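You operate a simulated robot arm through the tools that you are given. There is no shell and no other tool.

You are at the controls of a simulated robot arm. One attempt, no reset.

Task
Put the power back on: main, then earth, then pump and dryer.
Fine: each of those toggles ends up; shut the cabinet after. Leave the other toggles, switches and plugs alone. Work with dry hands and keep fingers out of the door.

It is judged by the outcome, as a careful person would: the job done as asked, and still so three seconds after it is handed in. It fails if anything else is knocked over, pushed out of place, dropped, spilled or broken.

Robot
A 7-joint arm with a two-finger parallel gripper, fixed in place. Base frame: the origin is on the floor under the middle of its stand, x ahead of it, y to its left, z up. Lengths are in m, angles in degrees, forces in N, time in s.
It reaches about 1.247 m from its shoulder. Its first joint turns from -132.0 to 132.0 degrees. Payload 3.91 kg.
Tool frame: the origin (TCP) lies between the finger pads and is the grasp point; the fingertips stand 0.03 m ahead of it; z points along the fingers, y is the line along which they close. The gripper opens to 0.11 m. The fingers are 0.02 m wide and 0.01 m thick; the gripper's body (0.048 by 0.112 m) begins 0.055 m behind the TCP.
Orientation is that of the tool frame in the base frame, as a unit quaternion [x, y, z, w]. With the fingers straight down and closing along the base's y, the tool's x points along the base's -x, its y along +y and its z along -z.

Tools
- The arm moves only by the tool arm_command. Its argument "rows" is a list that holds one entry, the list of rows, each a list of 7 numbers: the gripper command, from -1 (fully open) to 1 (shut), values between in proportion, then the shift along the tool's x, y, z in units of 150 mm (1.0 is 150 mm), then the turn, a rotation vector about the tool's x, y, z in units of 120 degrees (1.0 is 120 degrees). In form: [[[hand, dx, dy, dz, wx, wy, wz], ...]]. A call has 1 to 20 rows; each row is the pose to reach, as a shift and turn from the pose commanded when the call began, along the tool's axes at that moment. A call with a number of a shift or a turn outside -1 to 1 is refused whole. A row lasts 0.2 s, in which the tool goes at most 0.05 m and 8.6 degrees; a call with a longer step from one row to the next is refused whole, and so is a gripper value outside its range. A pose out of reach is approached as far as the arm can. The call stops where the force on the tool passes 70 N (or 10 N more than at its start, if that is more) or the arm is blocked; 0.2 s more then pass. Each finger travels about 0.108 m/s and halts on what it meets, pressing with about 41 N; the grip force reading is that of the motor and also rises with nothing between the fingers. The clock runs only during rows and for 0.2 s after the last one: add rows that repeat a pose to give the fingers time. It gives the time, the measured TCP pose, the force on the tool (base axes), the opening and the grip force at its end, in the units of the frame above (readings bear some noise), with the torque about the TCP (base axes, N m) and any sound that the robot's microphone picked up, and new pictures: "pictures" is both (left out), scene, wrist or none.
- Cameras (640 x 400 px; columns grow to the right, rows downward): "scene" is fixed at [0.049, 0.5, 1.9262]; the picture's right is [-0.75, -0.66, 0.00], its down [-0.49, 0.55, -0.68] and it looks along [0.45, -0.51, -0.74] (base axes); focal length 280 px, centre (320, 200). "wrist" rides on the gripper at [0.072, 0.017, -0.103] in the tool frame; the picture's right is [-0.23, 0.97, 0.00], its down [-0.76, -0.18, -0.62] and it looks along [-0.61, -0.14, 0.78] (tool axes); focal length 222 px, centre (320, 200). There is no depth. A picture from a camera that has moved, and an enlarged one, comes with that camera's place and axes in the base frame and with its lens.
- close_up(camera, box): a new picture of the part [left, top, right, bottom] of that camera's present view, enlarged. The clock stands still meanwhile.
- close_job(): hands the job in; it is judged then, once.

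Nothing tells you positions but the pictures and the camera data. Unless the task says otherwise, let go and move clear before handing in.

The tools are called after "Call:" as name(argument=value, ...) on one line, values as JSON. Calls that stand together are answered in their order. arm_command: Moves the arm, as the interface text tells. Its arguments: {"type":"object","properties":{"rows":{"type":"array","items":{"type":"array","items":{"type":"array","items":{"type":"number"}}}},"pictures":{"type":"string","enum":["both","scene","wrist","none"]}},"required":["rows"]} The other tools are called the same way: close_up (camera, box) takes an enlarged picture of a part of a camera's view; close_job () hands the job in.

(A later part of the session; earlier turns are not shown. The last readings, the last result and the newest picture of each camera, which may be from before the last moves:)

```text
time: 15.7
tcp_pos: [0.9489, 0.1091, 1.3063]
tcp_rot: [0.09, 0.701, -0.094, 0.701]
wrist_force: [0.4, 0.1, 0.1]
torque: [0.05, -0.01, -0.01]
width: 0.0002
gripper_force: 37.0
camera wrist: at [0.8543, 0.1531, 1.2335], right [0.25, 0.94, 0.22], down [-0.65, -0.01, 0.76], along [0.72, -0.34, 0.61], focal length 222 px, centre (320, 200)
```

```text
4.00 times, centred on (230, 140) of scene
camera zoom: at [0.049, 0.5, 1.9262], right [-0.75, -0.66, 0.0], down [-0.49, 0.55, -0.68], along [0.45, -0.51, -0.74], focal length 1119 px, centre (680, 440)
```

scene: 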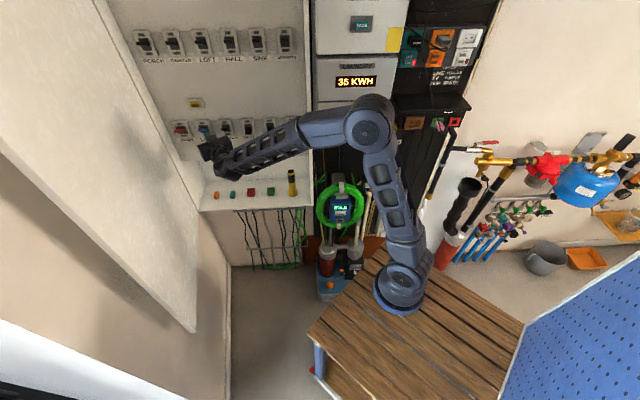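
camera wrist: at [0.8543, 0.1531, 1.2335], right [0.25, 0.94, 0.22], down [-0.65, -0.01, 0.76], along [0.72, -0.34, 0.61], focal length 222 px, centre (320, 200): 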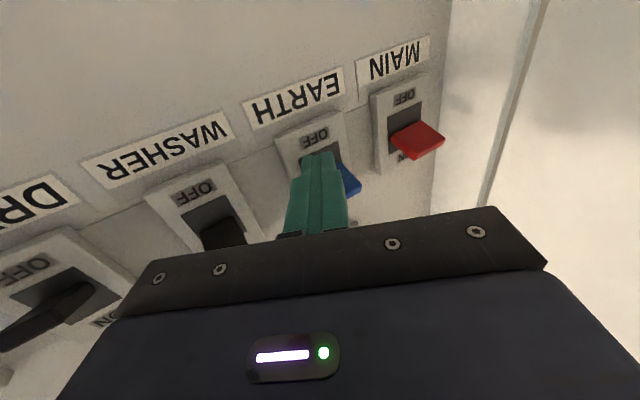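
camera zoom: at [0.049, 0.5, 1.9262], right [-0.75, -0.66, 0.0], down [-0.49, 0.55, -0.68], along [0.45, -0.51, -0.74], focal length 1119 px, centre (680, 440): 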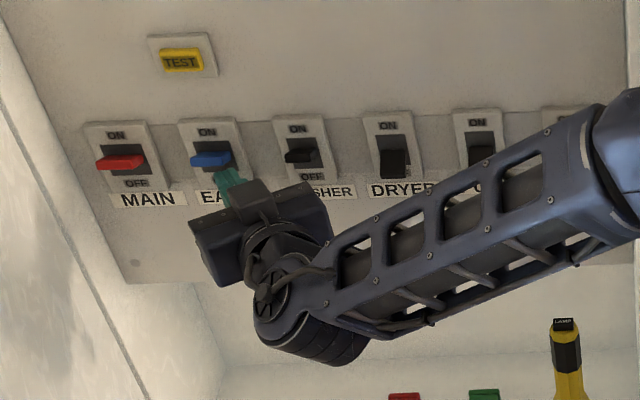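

EARTH snapped up with no residual force. I'll back straight out and verify.

Call:
arm_command(rows=[[[1, 0.02, 0, 0, 0, 0, 0], [1, 0.02, 0, -0.15, 0, 0, 0], [1, 0.02, 0, -0.35, 0, 0, 0], [1, 0.02, 0, -0.55, 0, 0, 0], [1, 0.02, 0, -0.7, 0, 0, 0], [1, 0.02, 0, -0.7, 0, 0, 0]]], pictures="both")

Call:
close_up(camera="wrist", box=[220, 60, 420, 185])

Call:
close_up(camera="scene", box=[150, 90, 310, 190])

```text
time: 17.1
tcp_pos: [0.8495, 0.141, 1.3027]
tcp_rot: [0.09, 0.701, -0.094, 0.701]
wrist_force: [0.5, -0.9, -0.8]
torque: [-0.02, -0.03, 0.0]
width: 0.0
gripper_force: 37.8
camera wrist: at [0.7543, 0.1825, 1.2314], right [0.25, 0.94, 0.22], down [-0.65, -0.01, 0.76], along [0.72, -0.34, 0.61], focal length 222 px, centre (320, 200)
```

scene: 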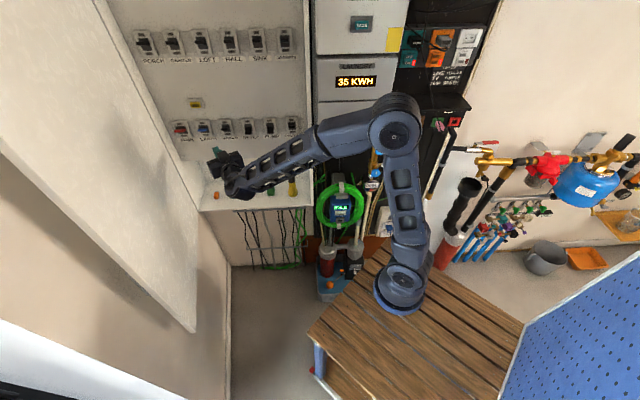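
wrist: 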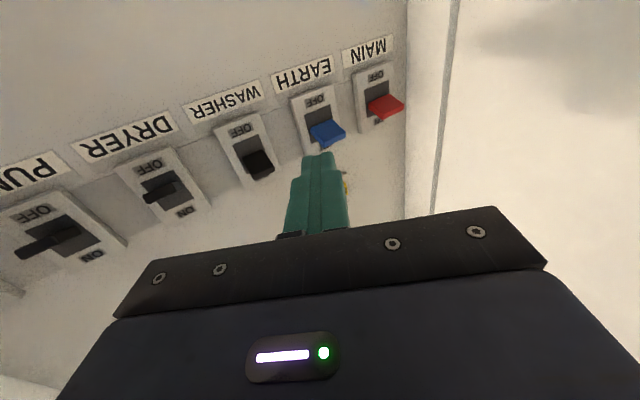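

```text
3.20 times, centred on (320, 122) of wrist
camera zoom: at [0.7543, 0.1825, 1.2314], right [0.25, 0.94, 0.22], down [-0.65, -0.01, 0.76], along [0.72, -0.34, 0.61], focal length 711 px, centre (320, 448)
```

zoom: 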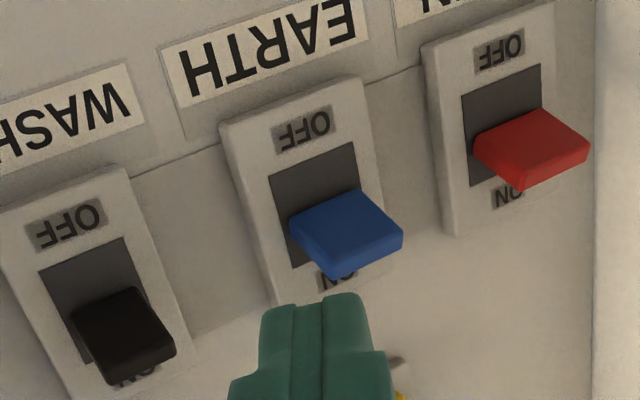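

```text
4.00 times, centred on (230, 140) of scene
camera zoom: at [0.049, 0.5, 1.9262], right [-0.75, -0.66, 0.0], down [-0.49, 0.55, -0.68], along [0.45, -0.51, -0.74], focal length 1119 px, centre (680, 440)
```

zoom: 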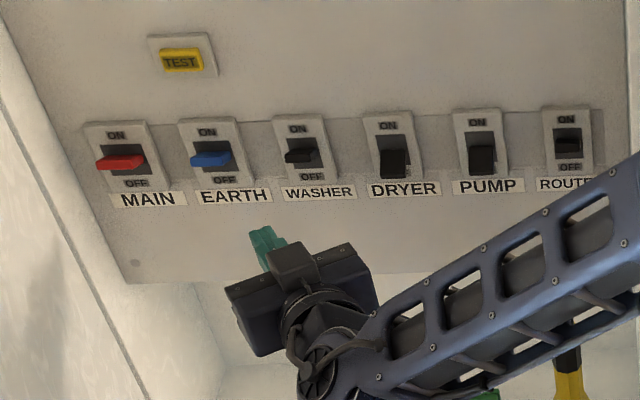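

MAIN and EARTH both hold up. PUMP is next: I'll turn the tool square to the panel and slide right at a safe distance, below lever height.

Call:
arm_command(rows=[[[1, 0.04, -0.12, -0.12, 0.05, 0, 0], [1, 0.08, -0.24, -0.24, 0.1, 0, 0], [1, 0.12, -0.36, -0.35, 0.15, 0, 0], [1, 0.16, -0.48, -0.47, 0.2, 0, 0], [1, 0.205, -0.589, -0.579, 0.25, 0, 0], [1, 0.205, -0.589, -0.579, 0.25, 0, 0]]], pictures="both")

```text
time: 18.5
tcp_pos: [0.7412, 0.0765, 1.2757]
tcp_rot: [0.269, 0.652, -0.273, 0.654]
wrist_force: [-0.8, 0.5, -0.5]
torque: [-0.03, -0.01, 0.0]
width: 0.0003
gripper_force: 37.6
camera wrist: at [0.6798, 0.16, 1.203], right [0.69, 0.69, 0.22], down [-0.57, 0.32, 0.76], along [0.45, -0.65, 0.61], focal length 222 px, centre (320, 200)
```

scene: 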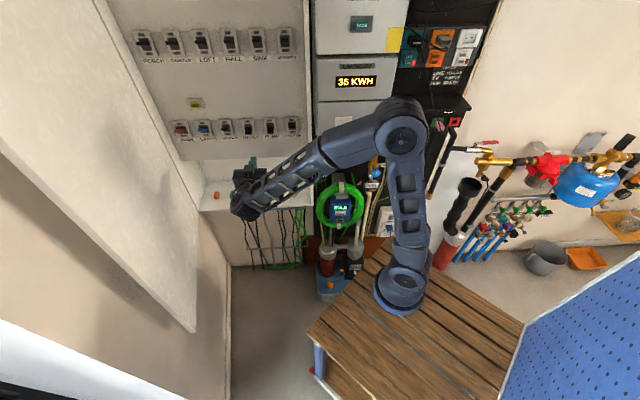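
wrist: 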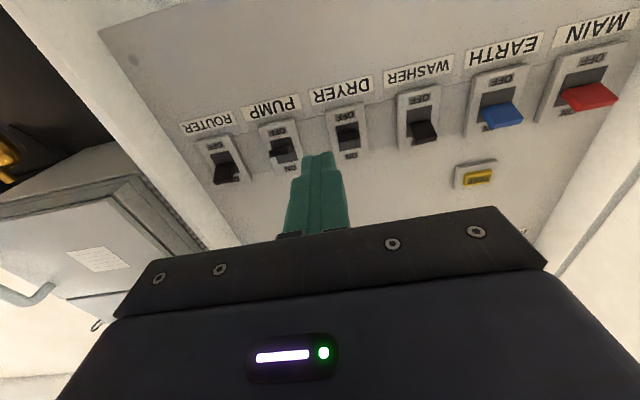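

The tool is square to the panel. I'll slide 63 mm right to line up with PUMP, go forward to just short of its lever, and check alignment.

Call:
arm_command(rows=[[[1, 0.027, -0.2, 0, 0, 0, 0], [1, 0.027, -0.42, 0, 0, 0, 0], [1, 0.027, -0.42, 0.2, 0, 0, 0], [1, 0.027, -0.42, 0.4, 0, 0, 0], [1, 0.027, -0.42, 0.55, 0, 0, 0], [1, 0.027, -0.42, 0.55, 0, 0, 0]]], pictures="both")

Call:
close_up(camera="wrist", box=[220, 60, 420, 185])

Call:
close_up(camera="scene", box=[190, 90, 350, 190])

```text
time: 19.9
tcp_pos: [0.7553, -0.024, 1.2691]
tcp_rot: [0.269, 0.653, -0.272, 0.654]
wrist_force: [1.1, 0.0, 0.6]
torque: [0.0, 0.02, -0.01]
width: 0.0
gripper_force: 37.3
camera wrist: at [0.6943, 0.0602, 1.1972], right [0.69, 0.69, 0.22], down [-0.57, 0.32, 0.76], along [0.45, -0.65, 0.61], focal length 222 px, centre (320, 200)
```

scene: 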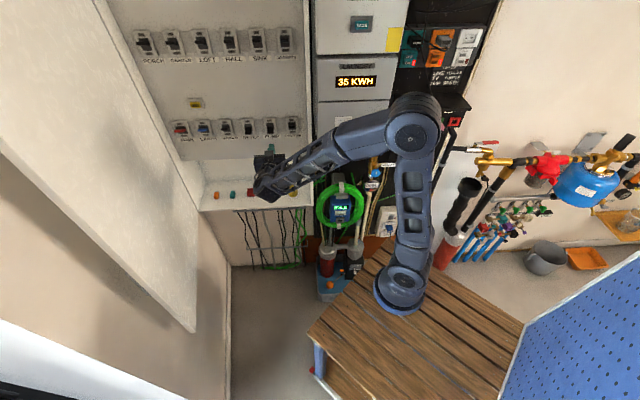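
wrist: 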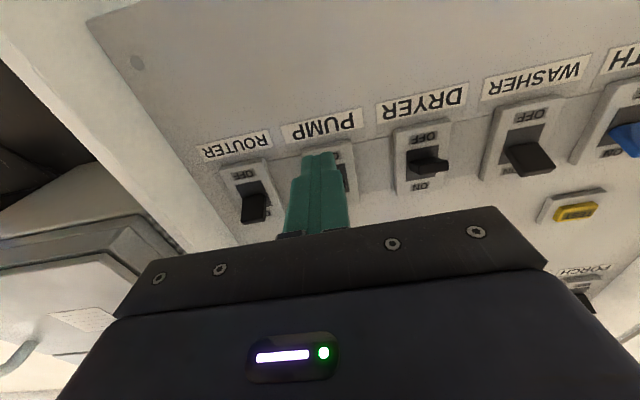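

```text
3.20 times, centred on (320, 122) of wrist
camera zoom: at [0.6943, 0.0602, 1.1972], right [0.69, 0.69, 0.22], down [-0.57, 0.32, 0.76], along [0.45, -0.65, 0.61], focal length 711 px, centre (320, 448)
```

zoom: 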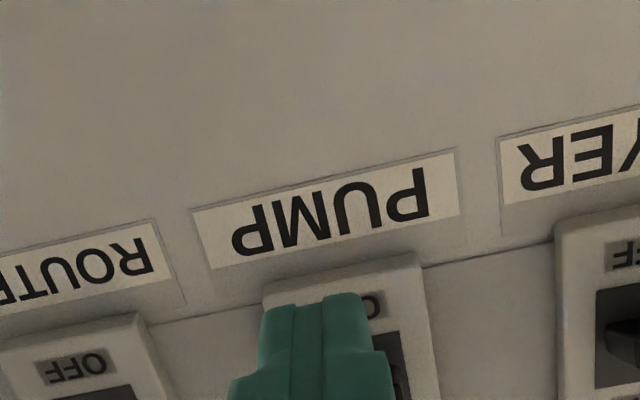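

```text
4.00 times, centred on (270, 140) of scene
camera zoom: at [0.049, 0.5, 1.9262], right [-0.75, -0.66, 0.0], down [-0.49, 0.55, -0.68], along [0.45, -0.51, -0.74], focal length 1119 px, centre (520, 440)
```

zoom: 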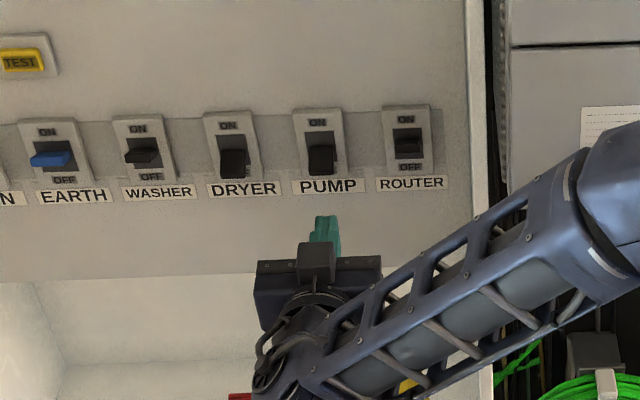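

PUMP's label centre and the fingertip agree to about 2 mm laterally. I'll go in 37 mm under the lever and lift as with EARTH.

Call:
arm_command(rows=[[[1, 0, 0, 0.12, 0, 0, 0], [1, 0, 0, 0.247, 0, 0, 0], [1, 0, 0, 0.247, 0, 0, 0], [1, -0.06, 0, 0.247, 0, 0, 0], [1, -0.12, 0, 0.247, 0, 0, 0], [1, -0.18, 0, 0.247, 0, 0, 0], [1, -0.22, 0, 0.247, 0, 0, 0], [1, -0.25, 0, 0.247, 0, 0, 0], [1, -0.25, 0, 0.247, 0, 0, 0]]], pictures="both")

Call:
close_up(camera="wrist", box=[220, 100, 420, 225])

Call:
close_up(camera="scene", box=[190, 90, 350, 190])

```text
time: 21.9
tcp_pos: [0.7815, -0.0517, 1.3067]
tcp_rot: [0.269, 0.653, -0.273, 0.654]
wrist_force: [-0.3, -0.9, 0.4]
torque: [-0.02, 0.0, 0.04]
width: 0.0
gripper_force: 37.5
camera wrist: at [0.7205, 0.0309, 1.2337], right [0.69, 0.69, 0.22], down [-0.57, 0.32, 0.76], along [0.45, -0.65, 0.61], focal length 222 px, centre (320, 200)
```

scene: 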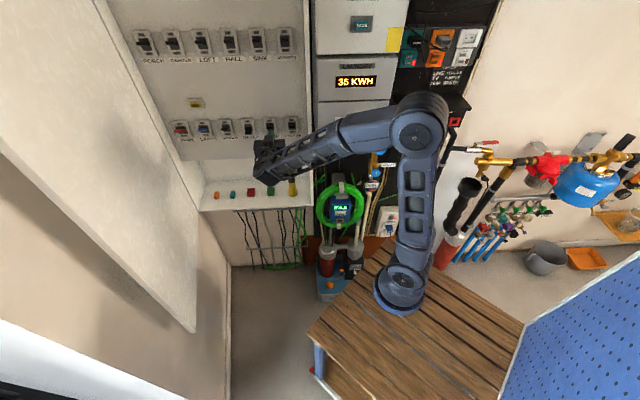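
wrist: 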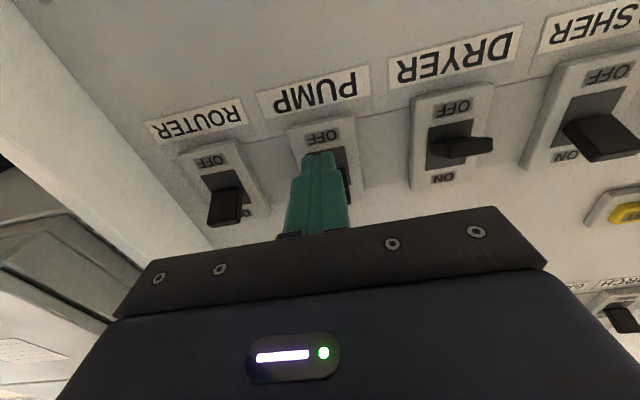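

```text
3.20 times, centred on (320, 162) of wrist
camera zoom: at [0.7205, 0.0309, 1.2337], right [0.69, 0.69, 0.22], down [-0.57, 0.32, 0.76], along [0.45, -0.65, 0.61], focal length 711 px, centre (320, 320)
```

zoom: 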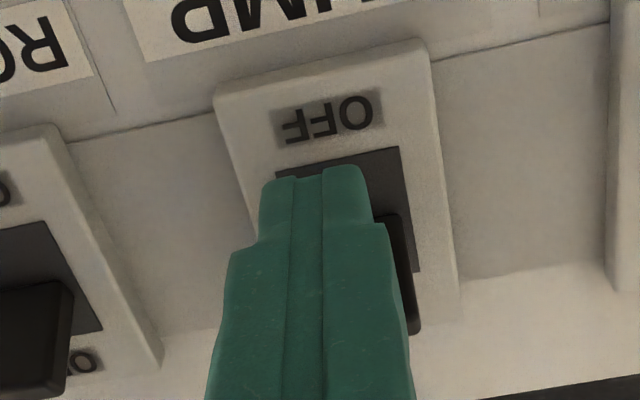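

```text
4.00 times, centred on (270, 140) of scene
camera zoom: at [0.049, 0.5, 1.9262], right [-0.75, -0.66, 0.0], down [-0.49, 0.55, -0.68], along [0.45, -0.51, -0.74], focal length 1119 px, centre (520, 440)
```

zoom: 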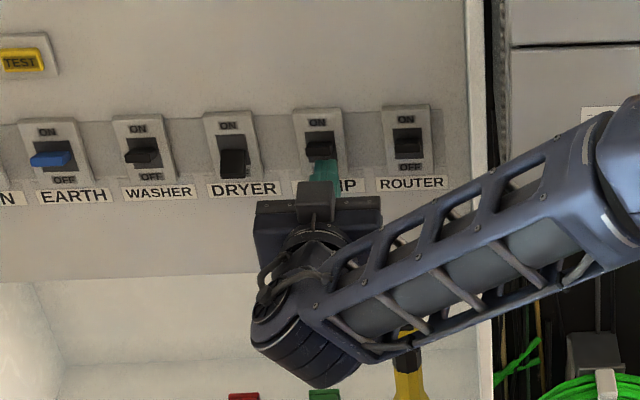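

PUMP appears to have snapped up. I'll back out, drop down, and line up on DRYER 86 mm to the left, then check.

Call:
arm_command(rows=[[[1, 0.02, 0, 0, 0, 0, 0], [1, 0.02, 0, -0.15, 0, 0, 0], [1, 0.02, 0, -0.35, 0, 0, 0], [1, 0.02, 0, -0.5, 0, 0, 0], [1, 0.15, 0, -0.55, 0, 0, 0], [1, 0.25, 0.15, -0.55, 0, 0, 0], [1, 0.25, 0.35, -0.55, 0, 0, 0], [1, 0.25, 0.57, -0.55, 0, 0, 0], [1, 0.25, 0.57, -0.55, 0, 0, 0]]], pictures="both")

Call:
close_up(camera="wrist", box=[220, 60, 420, 185])

Call:
close_up(camera="scene", box=[190, 90, 350, 190])

```text
time: 23.9
tcp_pos: [0.785, 0.0666, 1.2692]
tcp_rot: [0.269, 0.652, -0.273, 0.654]
wrist_force: [0.1, 0.3, 0.4]
torque: [-0.02, 0.0, 0.0]
width: 0.0
gripper_force: 37.7
camera wrist: at [0.7239, 0.1514, 1.1959], right [0.69, 0.69, 0.22], down [-0.57, 0.32, 0.76], along [0.45, -0.65, 0.61], focal length 222 px, centre (320, 200)
```

scene: 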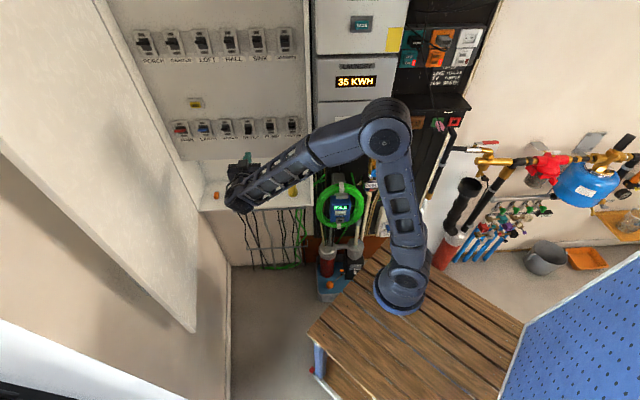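
wrist: 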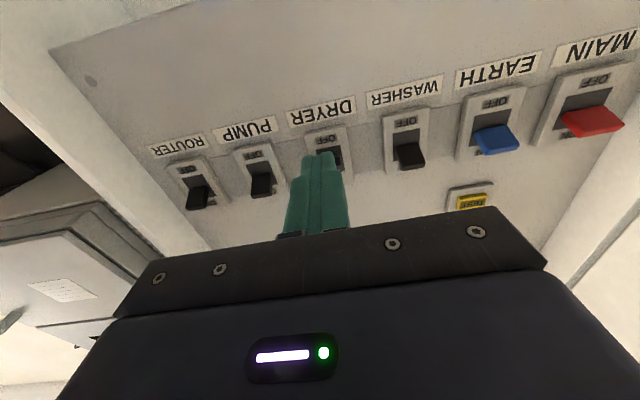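

```text
3.20 times, centred on (320, 122) of wrist
camera zoom: at [0.7239, 0.1514, 1.1959], right [0.69, 0.69, 0.22], down [-0.57, 0.32, 0.76], along [0.45, -0.65, 0.61], focal length 711 px, centre (320, 448)
```

zoom: 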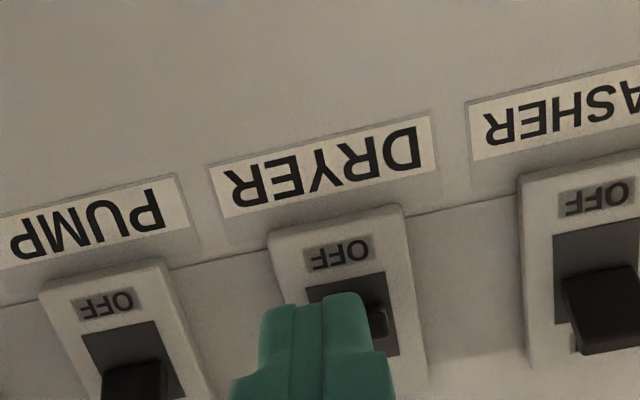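

```text
4.00 times, centred on (270, 140) of scene
camera zoom: at [0.049, 0.5, 1.9262], right [-0.75, -0.66, 0.0], down [-0.49, 0.55, -0.68], along [0.45, -0.51, -0.74], focal length 1119 px, centre (520, 440)
```

zoom: 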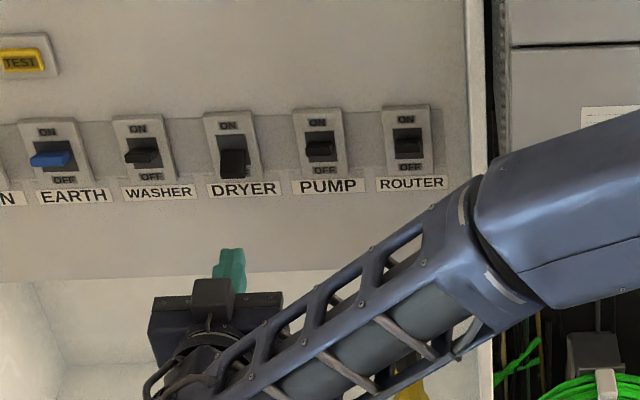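

PUMP stays up and the finger is aligned with DRYER. I'll advance 80 mm under its lever and lift.

Call:
arm_command(rows=[[[1, 0, 0, 0.15, 0, 0, 0], [1, 0, 0, 0.3, 0, 0, 0], [1, 0, 0, 0.43, 0, 0, 0], [1, 0, 0, 0.533, 0, 0, 0], [1, 0, 0, 0.533, 0, 0, 0], [1, -0.06, 0, 0.533, 0, 0, 0], [1, -0.12, 0, 0.533, 0, 0, 0], [1, -0.18, 0, 0.533, 0, 0, 0], [1, -0.22, 0, 0.533, 0, 0, 0], [1, -0.25, 0, 0.533, 0, 0, 0], [1, -0.25, 0, 0.533, 0, 0, 0]]], pictures="both")

Call:
close_up(camera="wrist", box=[220, 100, 420, 225])

Call:
close_up(camera="scene", box=[190, 90, 350, 190])

```text
time: 26.3
tcp_pos: [0.8392, 0.0096, 1.3062]
tcp_rot: [0.269, 0.652, -0.273, 0.654]
wrist_force: [-0.2, 1.1, 0.4]
torque: [0.0, 0.01, 0.02]
width: 0.0
gripper_force: 37.4
camera wrist: at [0.7791, 0.0938, 1.2339], right [0.69, 0.69, 0.22], down [-0.57, 0.32, 0.76], along [0.45, -0.65, 0.61], focal length 222 px, centre (320, 200)
```

scene: 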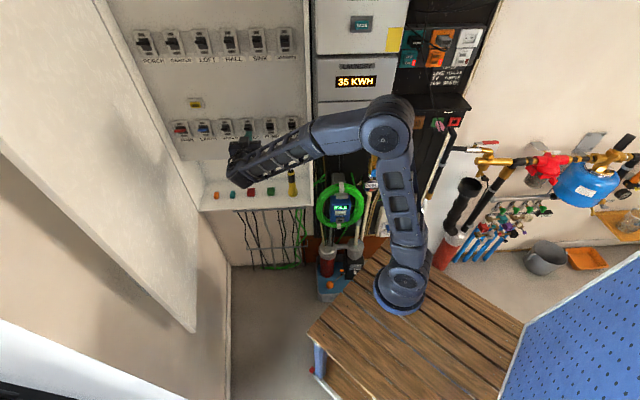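
wrist: 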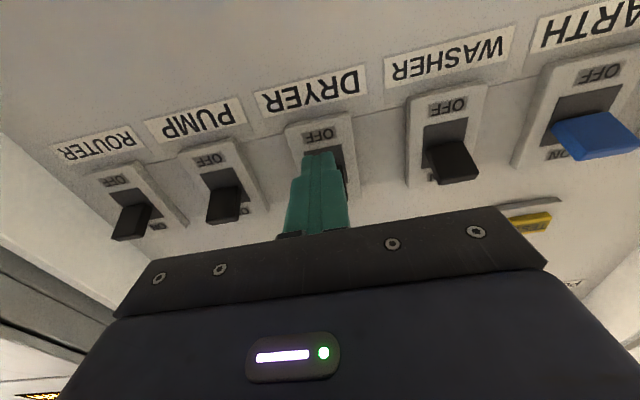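

```text
3.20 times, centred on (320, 162) of wrist
camera zoom: at [0.7791, 0.0938, 1.2339], right [0.69, 0.69, 0.22], down [-0.57, 0.32, 0.76], along [0.45, -0.65, 0.61], focal length 711 px, centre (320, 320)
```

zoom: 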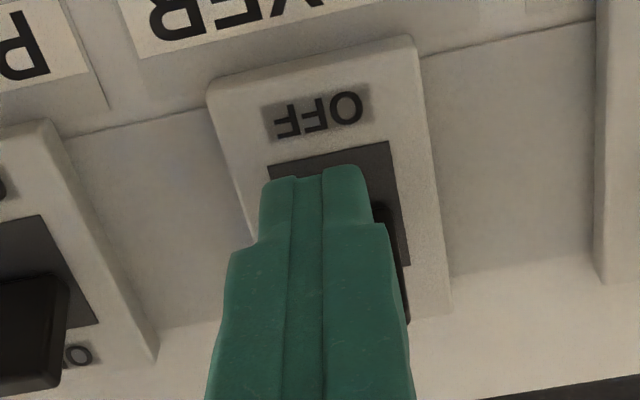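

```text
4.00 times, centred on (270, 140) of scene
camera zoom: at [0.049, 0.5, 1.9262], right [-0.75, -0.66, 0.0], down [-0.49, 0.55, -0.68], along [0.45, -0.51, -0.74], focal length 1119 px, centre (520, 440)
```

zoom: 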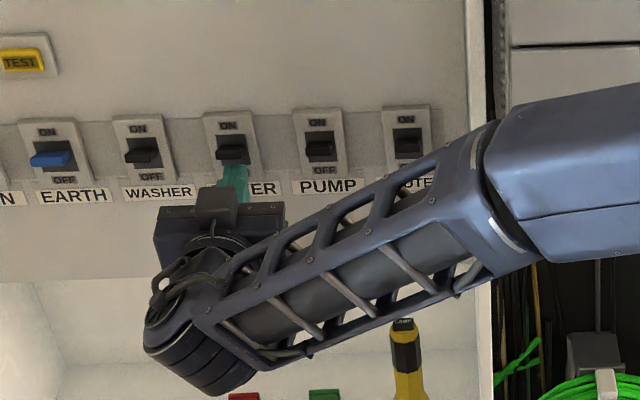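

DRYER has snapped up too. I'll back straight out, check all toggles, and look over the door and the area beside it for the closing move.

Call:
arm_command(rows=[[[1, 0.02, 0, 0, 0, 0, 0], [1, 0.02, 0, -0.15, 0, 0, 0], [1, 0.02, 0, -0.35, 0, 0, 0], [1, 0.02, 0, -0.6, 0, 0, 0], [1, 0.0, 0, -0.85, 0, 0, 0], [1, 0.0, 0, -1.0, 0, 0, 0], [1, 0.0, 0, -1.0, 0, 0, 0]]], pictures="both")

Call:
close_up(camera="scene", box=[150, 90, 310, 190])

Call:
close_up(camera="scene", box=[0, 240, 256, 400])

Call:
close_up(camera="wrist", box=[100, 20, 500, 270])

```text
time: 27.9
tcp_pos: [0.7358, 0.1165, 1.3062]
tcp_rot: [0.269, 0.652, -0.273, 0.654]
wrist_force: [-0.7, -0.6, -0.3]
torque: [0.0, -0.02, 0.0]
width: 0.0
gripper_force: 38.0
camera wrist: at [0.6737, 0.2002, 1.2333], right [0.69, 0.69, 0.22], down [-0.57, 0.32, 0.76], along [0.45, -0.65, 0.61], focal length 222 px, centre (320, 200)
```

scene: 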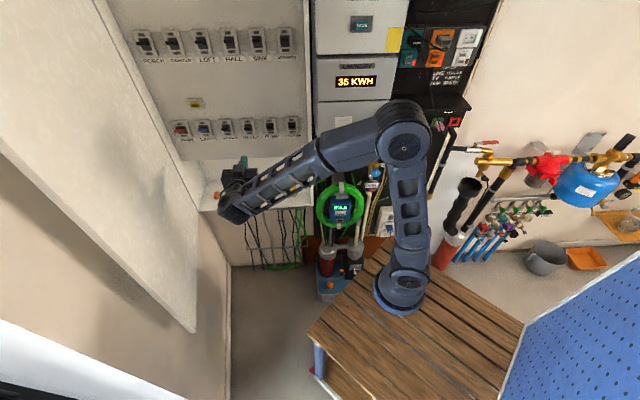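
wrist: 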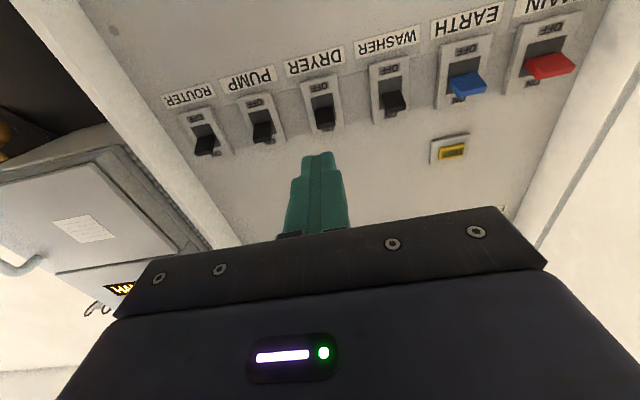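

```text
4.00 times, centred on (230, 140) of scene
camera zoom: at [0.049, 0.5, 1.9262], right [-0.75, -0.66, 0.0], down [-0.49, 0.55, -0.68], along [0.45, -0.51, -0.74], focal length 1119 px, centre (680, 440)
```

zoom: 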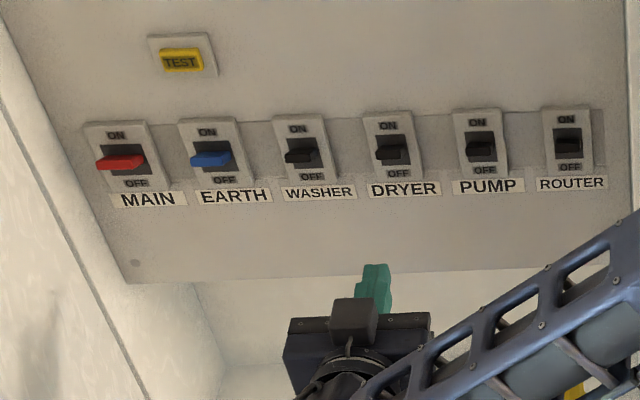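

```text
2.50 times, centred on (128, 320) of scene
camera zoom: at [0.049, 0.5, 1.9262], right [-0.75, -0.66, 0.0], down [-0.49, 0.55, -0.68], along [0.45, -0.51, -0.74], focal length 700 px, centre (800, -100)
```

zoom: 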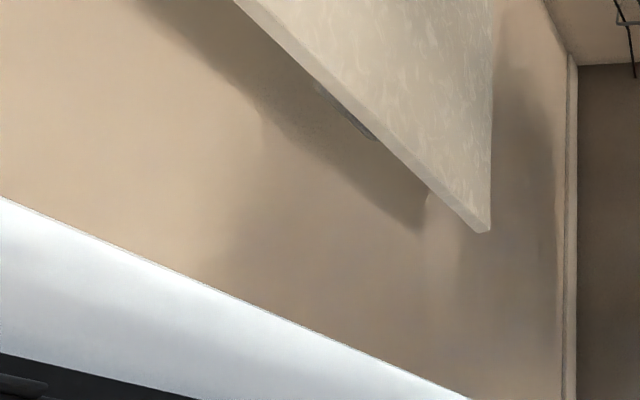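

```text
1.60 times, centred on (300, 145) of wrist
camera zoom: at [0.6737, 0.2002, 1.2333], right [0.69, 0.69, 0.22], down [-0.57, 0.32, 0.76], along [0.45, -0.65, 0.61], focal length 355 px, centre (352, 288)
```

zoom: 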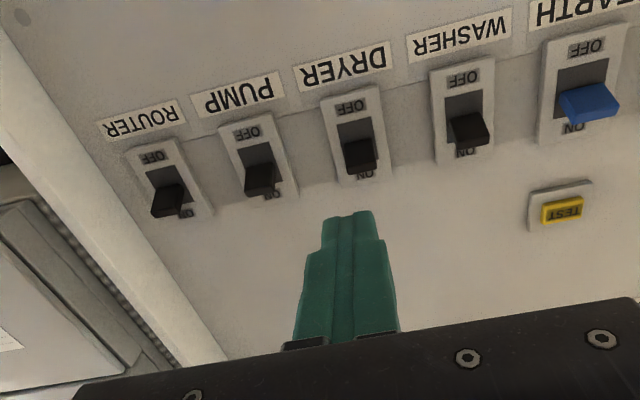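

All six lower toggles are up now, with WASHER and ROUTER unchanged. Next is the door: I'll back away from the cabinet towards the door's free edge, in stages, rising to z about 1.40 to stay above the outside handle.

Call:
arm_command(rows=[[[1, -0.15, 0, -0.25, 0, 0, 0], [1, -0.3, 0, -0.5, 0, 0, 0], [1, -0.45, 0, -0.75, 0, 0, 0], [1, -0.6, 0, -1.0, 0, 0, 0], [1, -0.6, 0, -1.0, 0, 0, 0]]], pictures="scene")

Call:
arm_command(rows=[[[0.5, 0, 0, -0.25, 0, 0, 0], [0, 0, 0, -0.5, 0, 0, 0], [0, 0, 0, -0.75, 0, 0, 0], [0, 0, 0, -1.0, 0, 0, 0], [0, 0, 0, -1.0, 0, 0, 0]]], pictures="both")

```text
time: 29.1
tcp_pos: [0.6292, 0.224, 1.3937]
tcp_rot: [0.269, 0.652, -0.273, 0.654]
wrist_force: [0.7, 0.2, 0.9]
torque: [0.02, 0.02, -0.03]
width: 0.0004
gripper_force: 37.8
```

scene: 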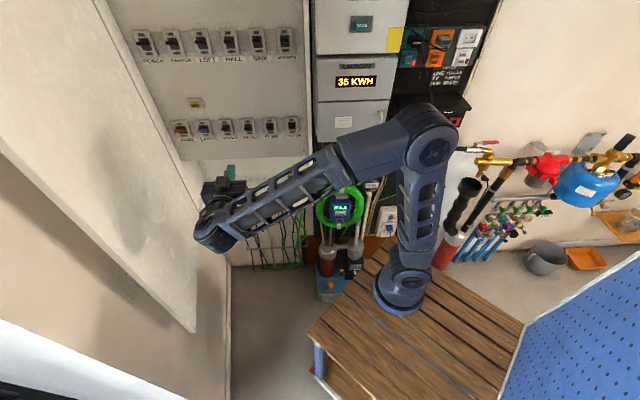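

```text
time: 30.3
tcp_pos: [0.5217, 0.3292, 1.3973]
tcp_rot: [0.269, 0.652, -0.273, 0.654]
wrist_force: [0.2, 0.2, 1.1]
torque: [-0.03, 0.0, -0.01]
width: 0.0553
gripper_force: 0.0
camera wrist: at [0.4616, 0.4139, 1.3242], right [0.69, 0.69, 0.22], down [-0.57, 0.32, 0.76], along [0.45, -0.65, 0.61], focal length 222 px, centre (320, 200)
```

scene: 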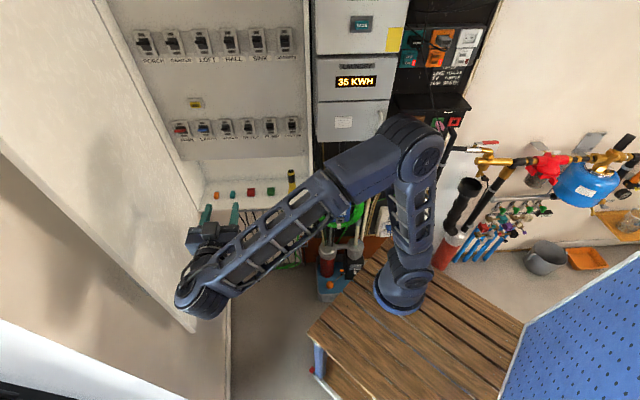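
wrist: 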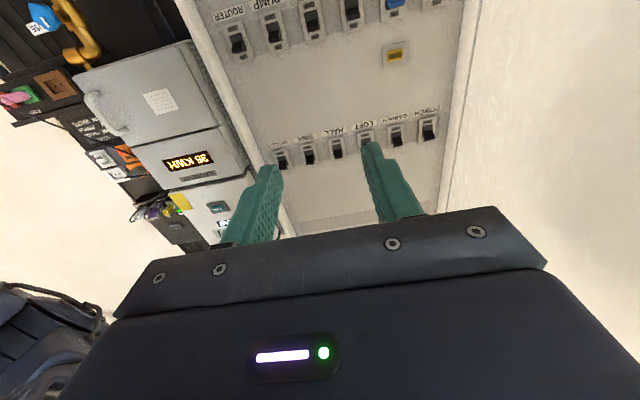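

I'm at about 0.14 out, 0.60 left, level, with the fingers part open. I'll back up another 150 mm and turn 15° toward the door so the wrist camera can see its free edge.

Call:
arm_command(rows=[[[0, 0, 0, -0.25, -0.03, 0, 0], [0, 0, 0, -0.5, -0.06, 0, 0], [0, 0, 0, -0.75, -0.09, 0, 0], [0, 0, 0, -1.0, -0.125, 0, 0], [0, 0, 0, -1.0, -0.125, 0, 0]]], pictures="both")

```text
time: 31.5
tcp_pos: [0.4172, 0.4342, 1.3968]
tcp_rot: [0.181, 0.682, -0.185, 0.684]
wrist_force: [0.1, -0.3, -0.7]
torque: [0.01, -0.01, -0.03]
width: 0.0549
gripper_force: 0.0
camera wrist: at [0.3354, 0.5005, 1.3241], right [0.49, 0.84, 0.22], down [-0.63, 0.16, 0.76], along [0.61, -0.51, 0.61], focal length 222 px, centre (320, 200)
```

scene: 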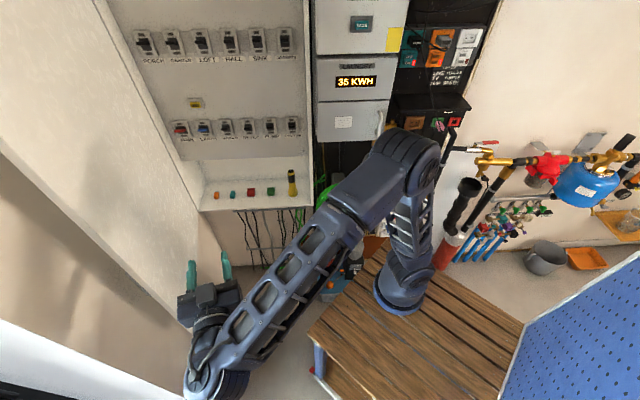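
wrist: 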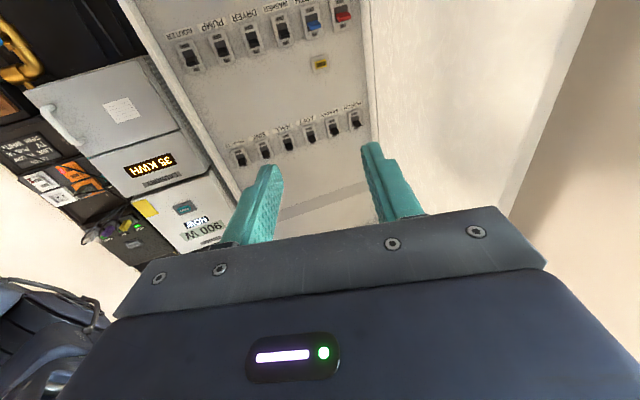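

The door's free edge is in view at the right of the wrist picture. I'll enlarge it to measure its position and thickness and the gap to the wall.

Call:
close_up(camera="wrist", box=[440, 0, 640, 125])

Call:
close_up(camera="wrist", box=[440, 90, 640, 215])

Call:
close_up(camera="scene", box=[80, 230, 240, 330])

```text
3.20 times, centred on (540, 62) of wrist
camera zoom: at [0.3354, 0.5005, 1.3241], right [0.49, 0.84, 0.22], down [-0.63, 0.16, 0.76], along [0.61, -0.51, 0.61], focal length 711 px, centre (-384, 640)
```

zoom: 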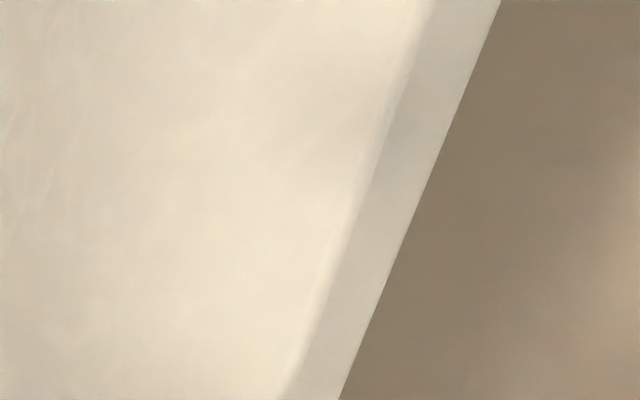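

```text
3.20 times, centred on (540, 152) of wrist
camera zoom: at [0.3354, 0.5005, 1.3241], right [0.49, 0.84, 0.22], down [-0.63, 0.16, 0.76], along [0.61, -0.51, 0.61], focal length 711 px, centre (-384, 352)
```

zoom: 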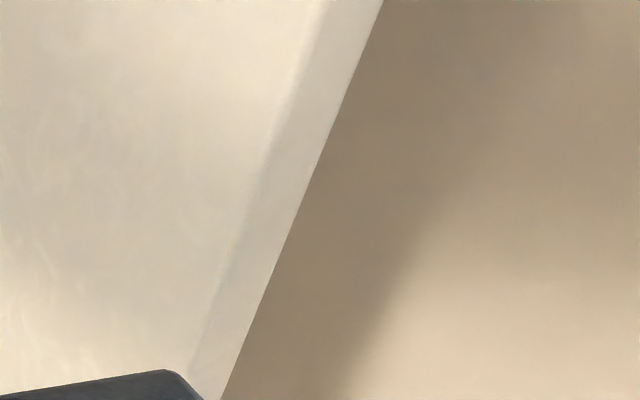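

```text
4.00 times, centred on (160, 280) of scene
camera zoom: at [0.049, 0.5, 1.9262], right [-0.75, -0.66, 0.0], down [-0.49, 0.55, -0.68], along [0.45, -0.51, -0.74], focal length 1119 px, centre (960, -120)
```

zoom: 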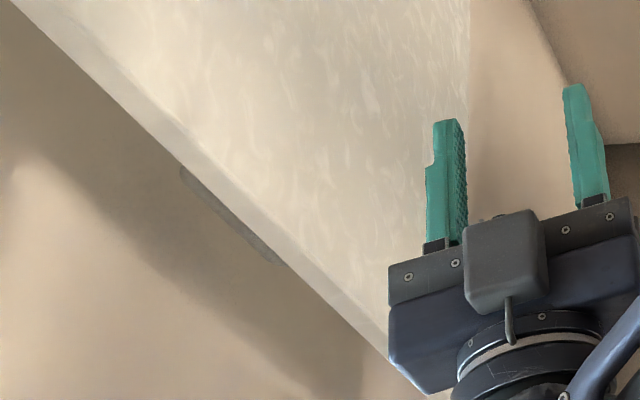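

The free edge is near (0.03 out, 0.80 left), about 18 mm thick, with an 80 mm or so gap to the side wall. My plan is to straddle the free edge loosely with open fingers, above the handle, and draw the door partway. Then I'll let go and push it shut from outside. First I'll move to a standoff in front of the edge.

Call:
arm_command(rows=[[[-0.45, 0, 0.06, -0.225, -0.03, 0, 0], [-0.45, 0, 0.12, -0.45, -0.06, 0, 0], [-0.45, 0, 0.385, -0.323, -0.08, 0, 0], [-0.45, 0, 0.65, -0.195, -0.1, 0, 0], [-0.45, 0, 0.915, -0.066, -0.125, 0, 0], [-0.45, 0, 0.915, -0.066, -0.125, 0, 0]]], pictures="both")

Call:
close_up(camera="scene", box=[0, 240, 256, 400])

```text
time: 32.9
tcp_pos: [0.4735, 0.5556, 1.3936]
tcp_rot: [0.089, 0.701, -0.094, 0.702]
wrist_force: [-0.4, -0.3, 0.2]
torque: [-0.02, 0.03, 0.01]
width: 0.0796
gripper_force: 0.1
camera wrist: at [0.3788, 0.5982, 1.3214], right [0.25, 0.94, 0.22], down [-0.65, -0.01, 0.76], along [0.72, -0.34, 0.61], focal length 222 px, centre (320, 200)
```

scene: 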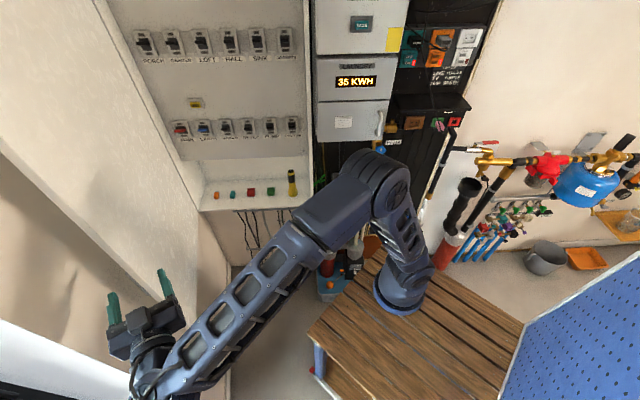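
wrist: 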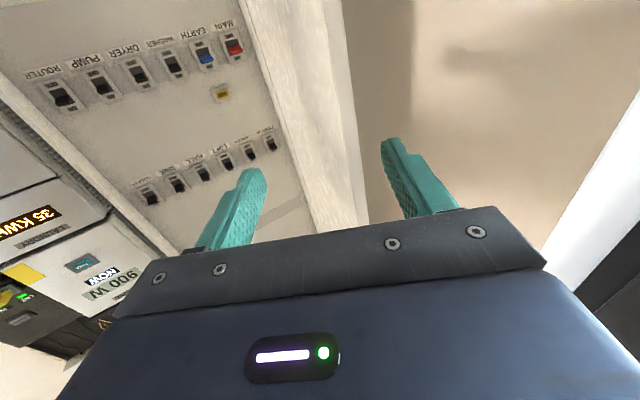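

```text
2.50 times, centred on (128, 320) of scene
camera zoom: at [0.049, 0.5, 1.9262], right [-0.75, -0.66, 0.0], down [-0.49, 0.55, -0.68], along [0.45, -0.51, -0.74], focal length 700 px, centre (800, -100)
```

zoom: 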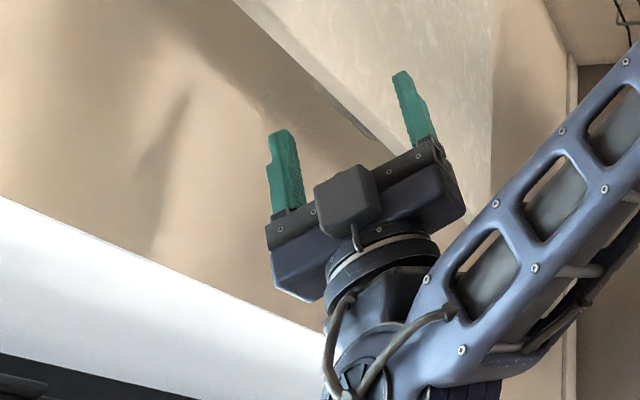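

The free edge lies between the two fingers in the wrist view. I'll enlarge it to confirm the centring before going in.

Call:
close_up(camera="wrist", box=[220, 0, 420, 125])

Call:
close_up(camera="wrist", box=[220, 110, 420, 235])

```text
3.20 times, centred on (320, 62) of wrist
camera zoom: at [0.3788, 0.5982, 1.3214], right [0.25, 0.94, 0.22], down [-0.65, -0.01, 0.76], along [0.72, -0.34, 0.61], focal length 711 px, centre (320, 640)
```

zoom: 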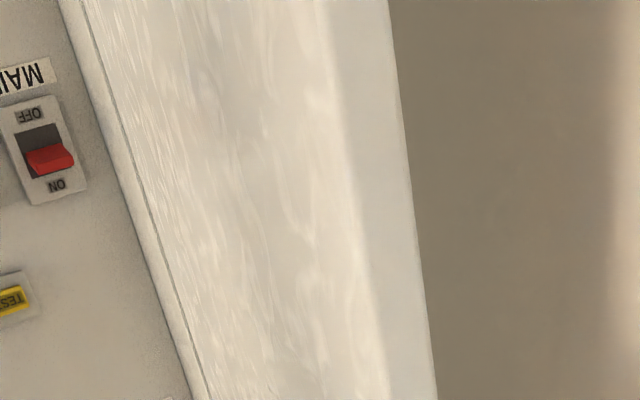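

```text
3.20 times, centred on (320, 172) of wrist
camera zoom: at [0.3788, 0.5982, 1.3214], right [0.25, 0.94, 0.22], down [-0.65, -0.01, 0.76], along [0.72, -0.34, 0.61], focal length 711 px, centre (320, 288)
```

zoom: 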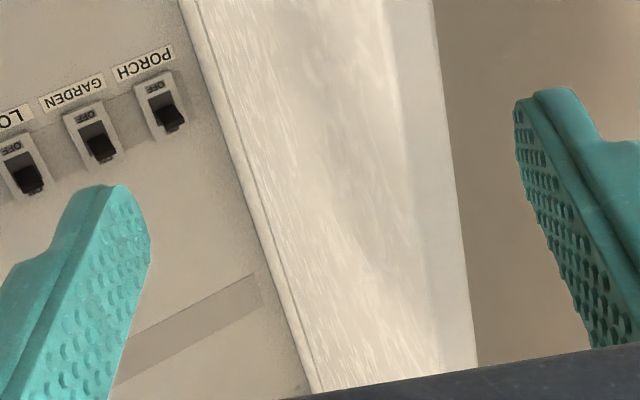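

Two wrist views put the free edge at (0.030 out, 0.811 left) and the hinge near (0.587, 0.92). I'll shift 18 mm left and advance 120 mm, so the fingers straddle the edge with about 20 mm clearance on the outer side.

Call:
arm_command(rows=[[[-0.45, 0, 0.12, 0, 0, 0, 0], [-0.45, 0, 0.12, 0.2, 0, 0, 0], [-0.45, 0, 0.12, 0.4, 0, 0, 0], [-0.45, 0, 0.12, 0.6, 0, 0, 0], [-0.45, 0, 0.12, 0.8, 0, 0, 0], [-0.45, 0, 0.12, 0.8, 0, 0, 0]]], pictures="both")

Call:
close_up(camera="wrist", box=[220, 50, 460, 200])

Call:
close_up(camera="scene", box=[40, 200, 240, 325])

```text
time: 34.3
tcp_pos: [0.5963, 0.5432, 1.393]
tcp_rot: [0.092, 0.701, -0.095, 0.701]
wrist_force: [1.2, -0.4, 0.2]
torque: [0.0, 0.0, 0.01]
width: 0.0798
gripper_force: 0.1
camera wrist: at [0.5016, 0.5854, 1.3205], right [0.25, 0.94, 0.22], down [-0.65, -0.01, 0.76], along [0.72, -0.34, 0.61], focal length 222 px, centre (320, 200)
```

scene: 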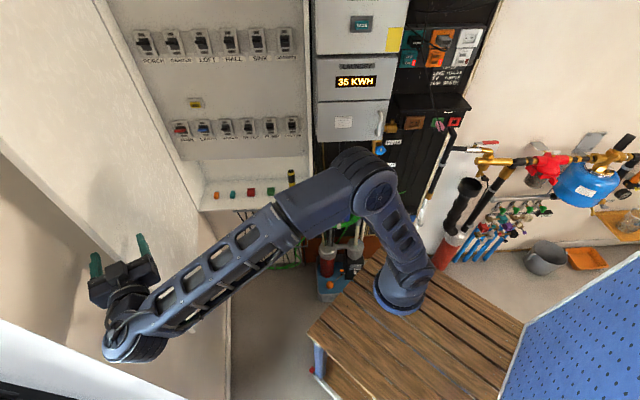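
wrist: 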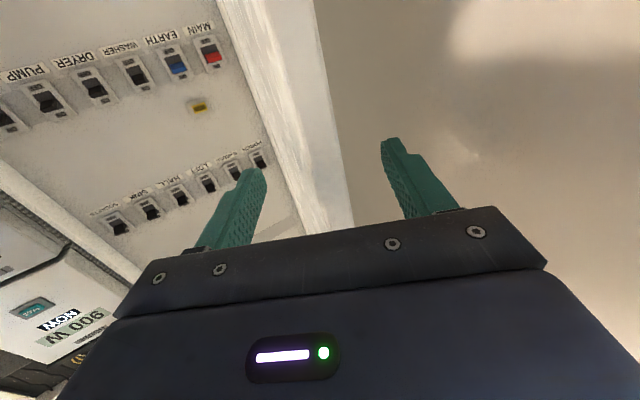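

```text
2.67 times, centred on (340, 125) of wrist
camera zoom: at [0.5016, 0.5854, 1.3205], right [0.25, 0.94, 0.22], down [-0.65, -0.01, 0.76], along [0.72, -0.34, 0.61], focal length 592 px, centre (267, 400)
```

zoom: 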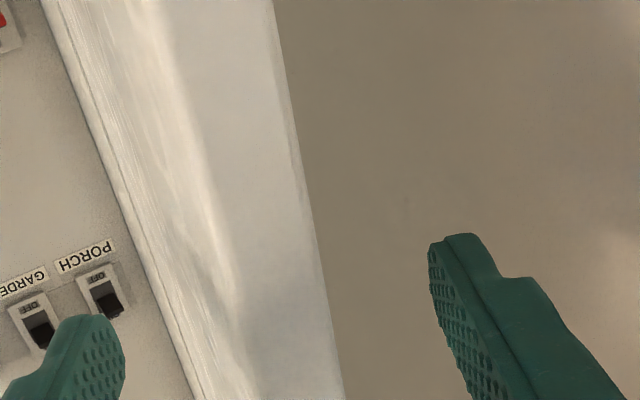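

```text
3.20 times, centred on (140, 262) of scene
camera zoom: at [0.049, 0.5, 1.9262], right [-0.75, -0.66, 0.0], down [-0.49, 0.55, -0.68], along [0.45, -0.51, -0.74], focal length 895 px, centre (896, 0)
```

zoom: 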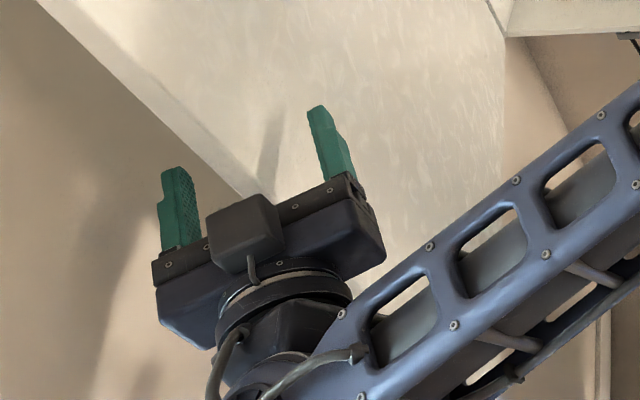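

The fingers straddle the free edge with no contact. I'll now draw it toward the closed side slowly along its arc, using the outer finger only, and check how the door moves.

Call:
arm_command(rows=[[[-0.45, 0, -0.083, 0, 0, 0, 0], [-0.45, 0, -0.165, 0, 0, 0, 0], [-0.45, 0, -0.25, -0.025, 0, 0, 0], [-0.45, 0, -0.34, -0.052, 0, 0, 0], [-0.45, 0, -0.42, -0.075, 0, 0, 0], [-0.45, 0, -0.5, -0.093, 0, 0, 0], [-0.45, 0, -0.571, -0.109, 0, 0, 0], [-0.45, 0, -0.571, -0.109, 0, 0, 0]]], pictures="both")

Call:
close_up(camera="wrist", box=[220, 50, 460, 200])

```text
time: 36.1
tcp_pos: [0.5596, 0.4657, 1.3944]
tcp_rot: [0.091, 0.701, -0.093, 0.701]
wrist_force: [-0.2, 0.2, -0.7]
torque: [-0.01, -0.01, 0.0]
width: 0.0798
gripper_force: 0.1
camera wrist: at [0.4638, 0.5075, 1.3218], right [0.25, 0.94, 0.22], down [-0.65, -0.01, 0.76], along [0.72, -0.34, 0.61], focal length 222 px, centre (320, 200)
```

scene: 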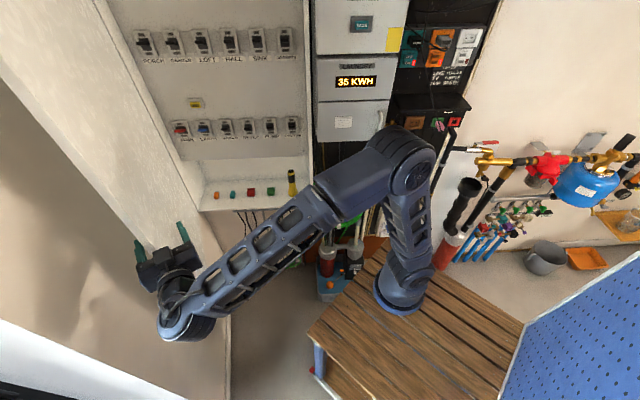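
wrist: 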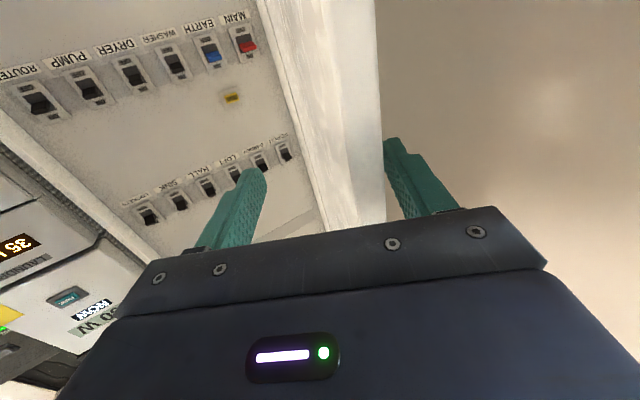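

```text
2.67 times, centred on (340, 125) of wrist
camera zoom: at [0.4638, 0.5075, 1.3218], right [0.25, 0.94, 0.22], down [-0.65, -0.01, 0.76], along [0.72, -0.34, 0.61], focal length 592 px, centre (267, 400)
```

zoom: 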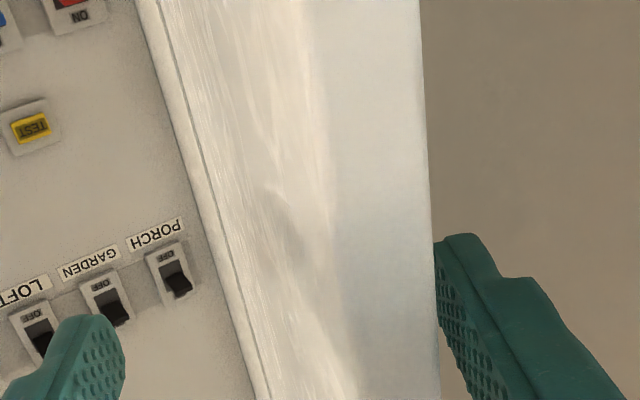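

The door follows the outer finger with very little force. I'll continue along the arc to about 60° open.

Call:
arm_command(rows=[[[-0.45, 0, -0.1, -0.02, 0, 0, 0], [-0.45, 0, -0.2, -0.04, 0, 0, 0], [-0.45, 0, -0.3, -0.055, 0, 0, 0], [-0.45, 0, -0.4, -0.069, 0, 0, 0], [-0.45, 0, -0.5, -0.077, 0, 0, 0], [-0.45, 0, -0.6, -0.083, 0, 0, 0], [-0.45, 0, -0.7, -0.087, 0, 0, 0], [-0.45, 0, -0.794, -0.09, 0, 0, 0], [-0.45, 0, -0.794, -0.09, 0, 0, 0]]], pictures="both")

Call:
close_up(camera="wrist", box=[220, 50, 460, 200])

```text
time: 38.1
tcp_pos: [0.5137, 0.3539, 1.3943]
tcp_rot: [0.091, 0.701, -0.094, 0.701]
wrist_force: [-0.2, -0.7, -0.1]
torque: [-0.01, -0.02, 0.01]
width: 0.0798
gripper_force: 0.0
camera wrist: at [0.4196, 0.3968, 1.3221], right [0.25, 0.94, 0.22], down [-0.65, -0.01, 0.76], along [0.72, -0.34, 0.61], focal length 222 px, centre (320, 200)
```

scene: 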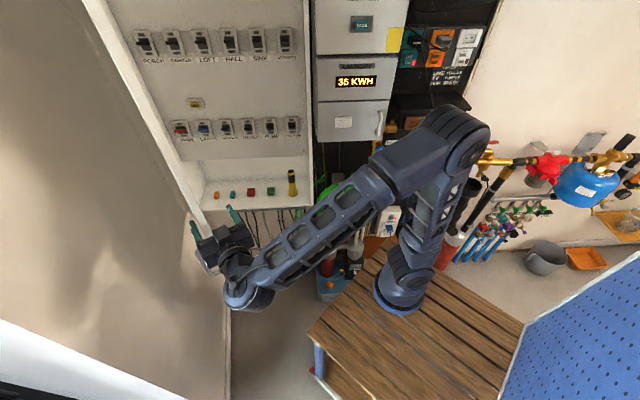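
wrist: 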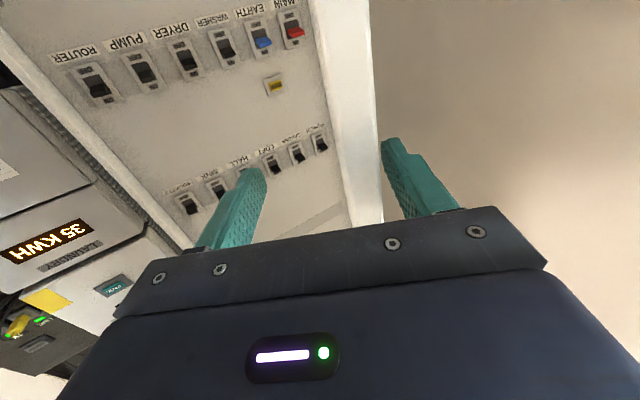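

```text
2.67 times, centred on (340, 125) of wrist
camera zoom: at [0.4196, 0.3968, 1.3221], right [0.25, 0.94, 0.22], down [-0.65, -0.01, 0.76], along [0.72, -0.34, 0.61], focal length 592 px, centre (267, 400)
```

zoom: 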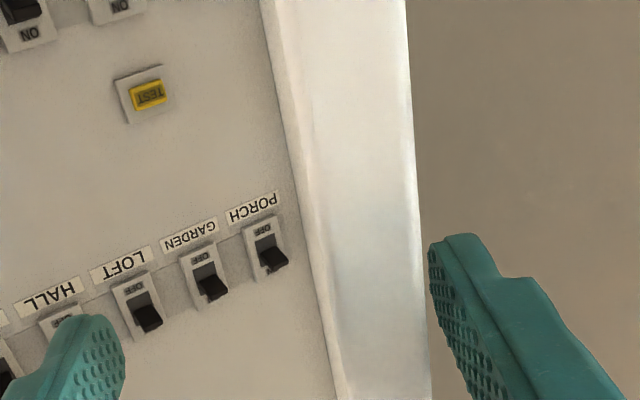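

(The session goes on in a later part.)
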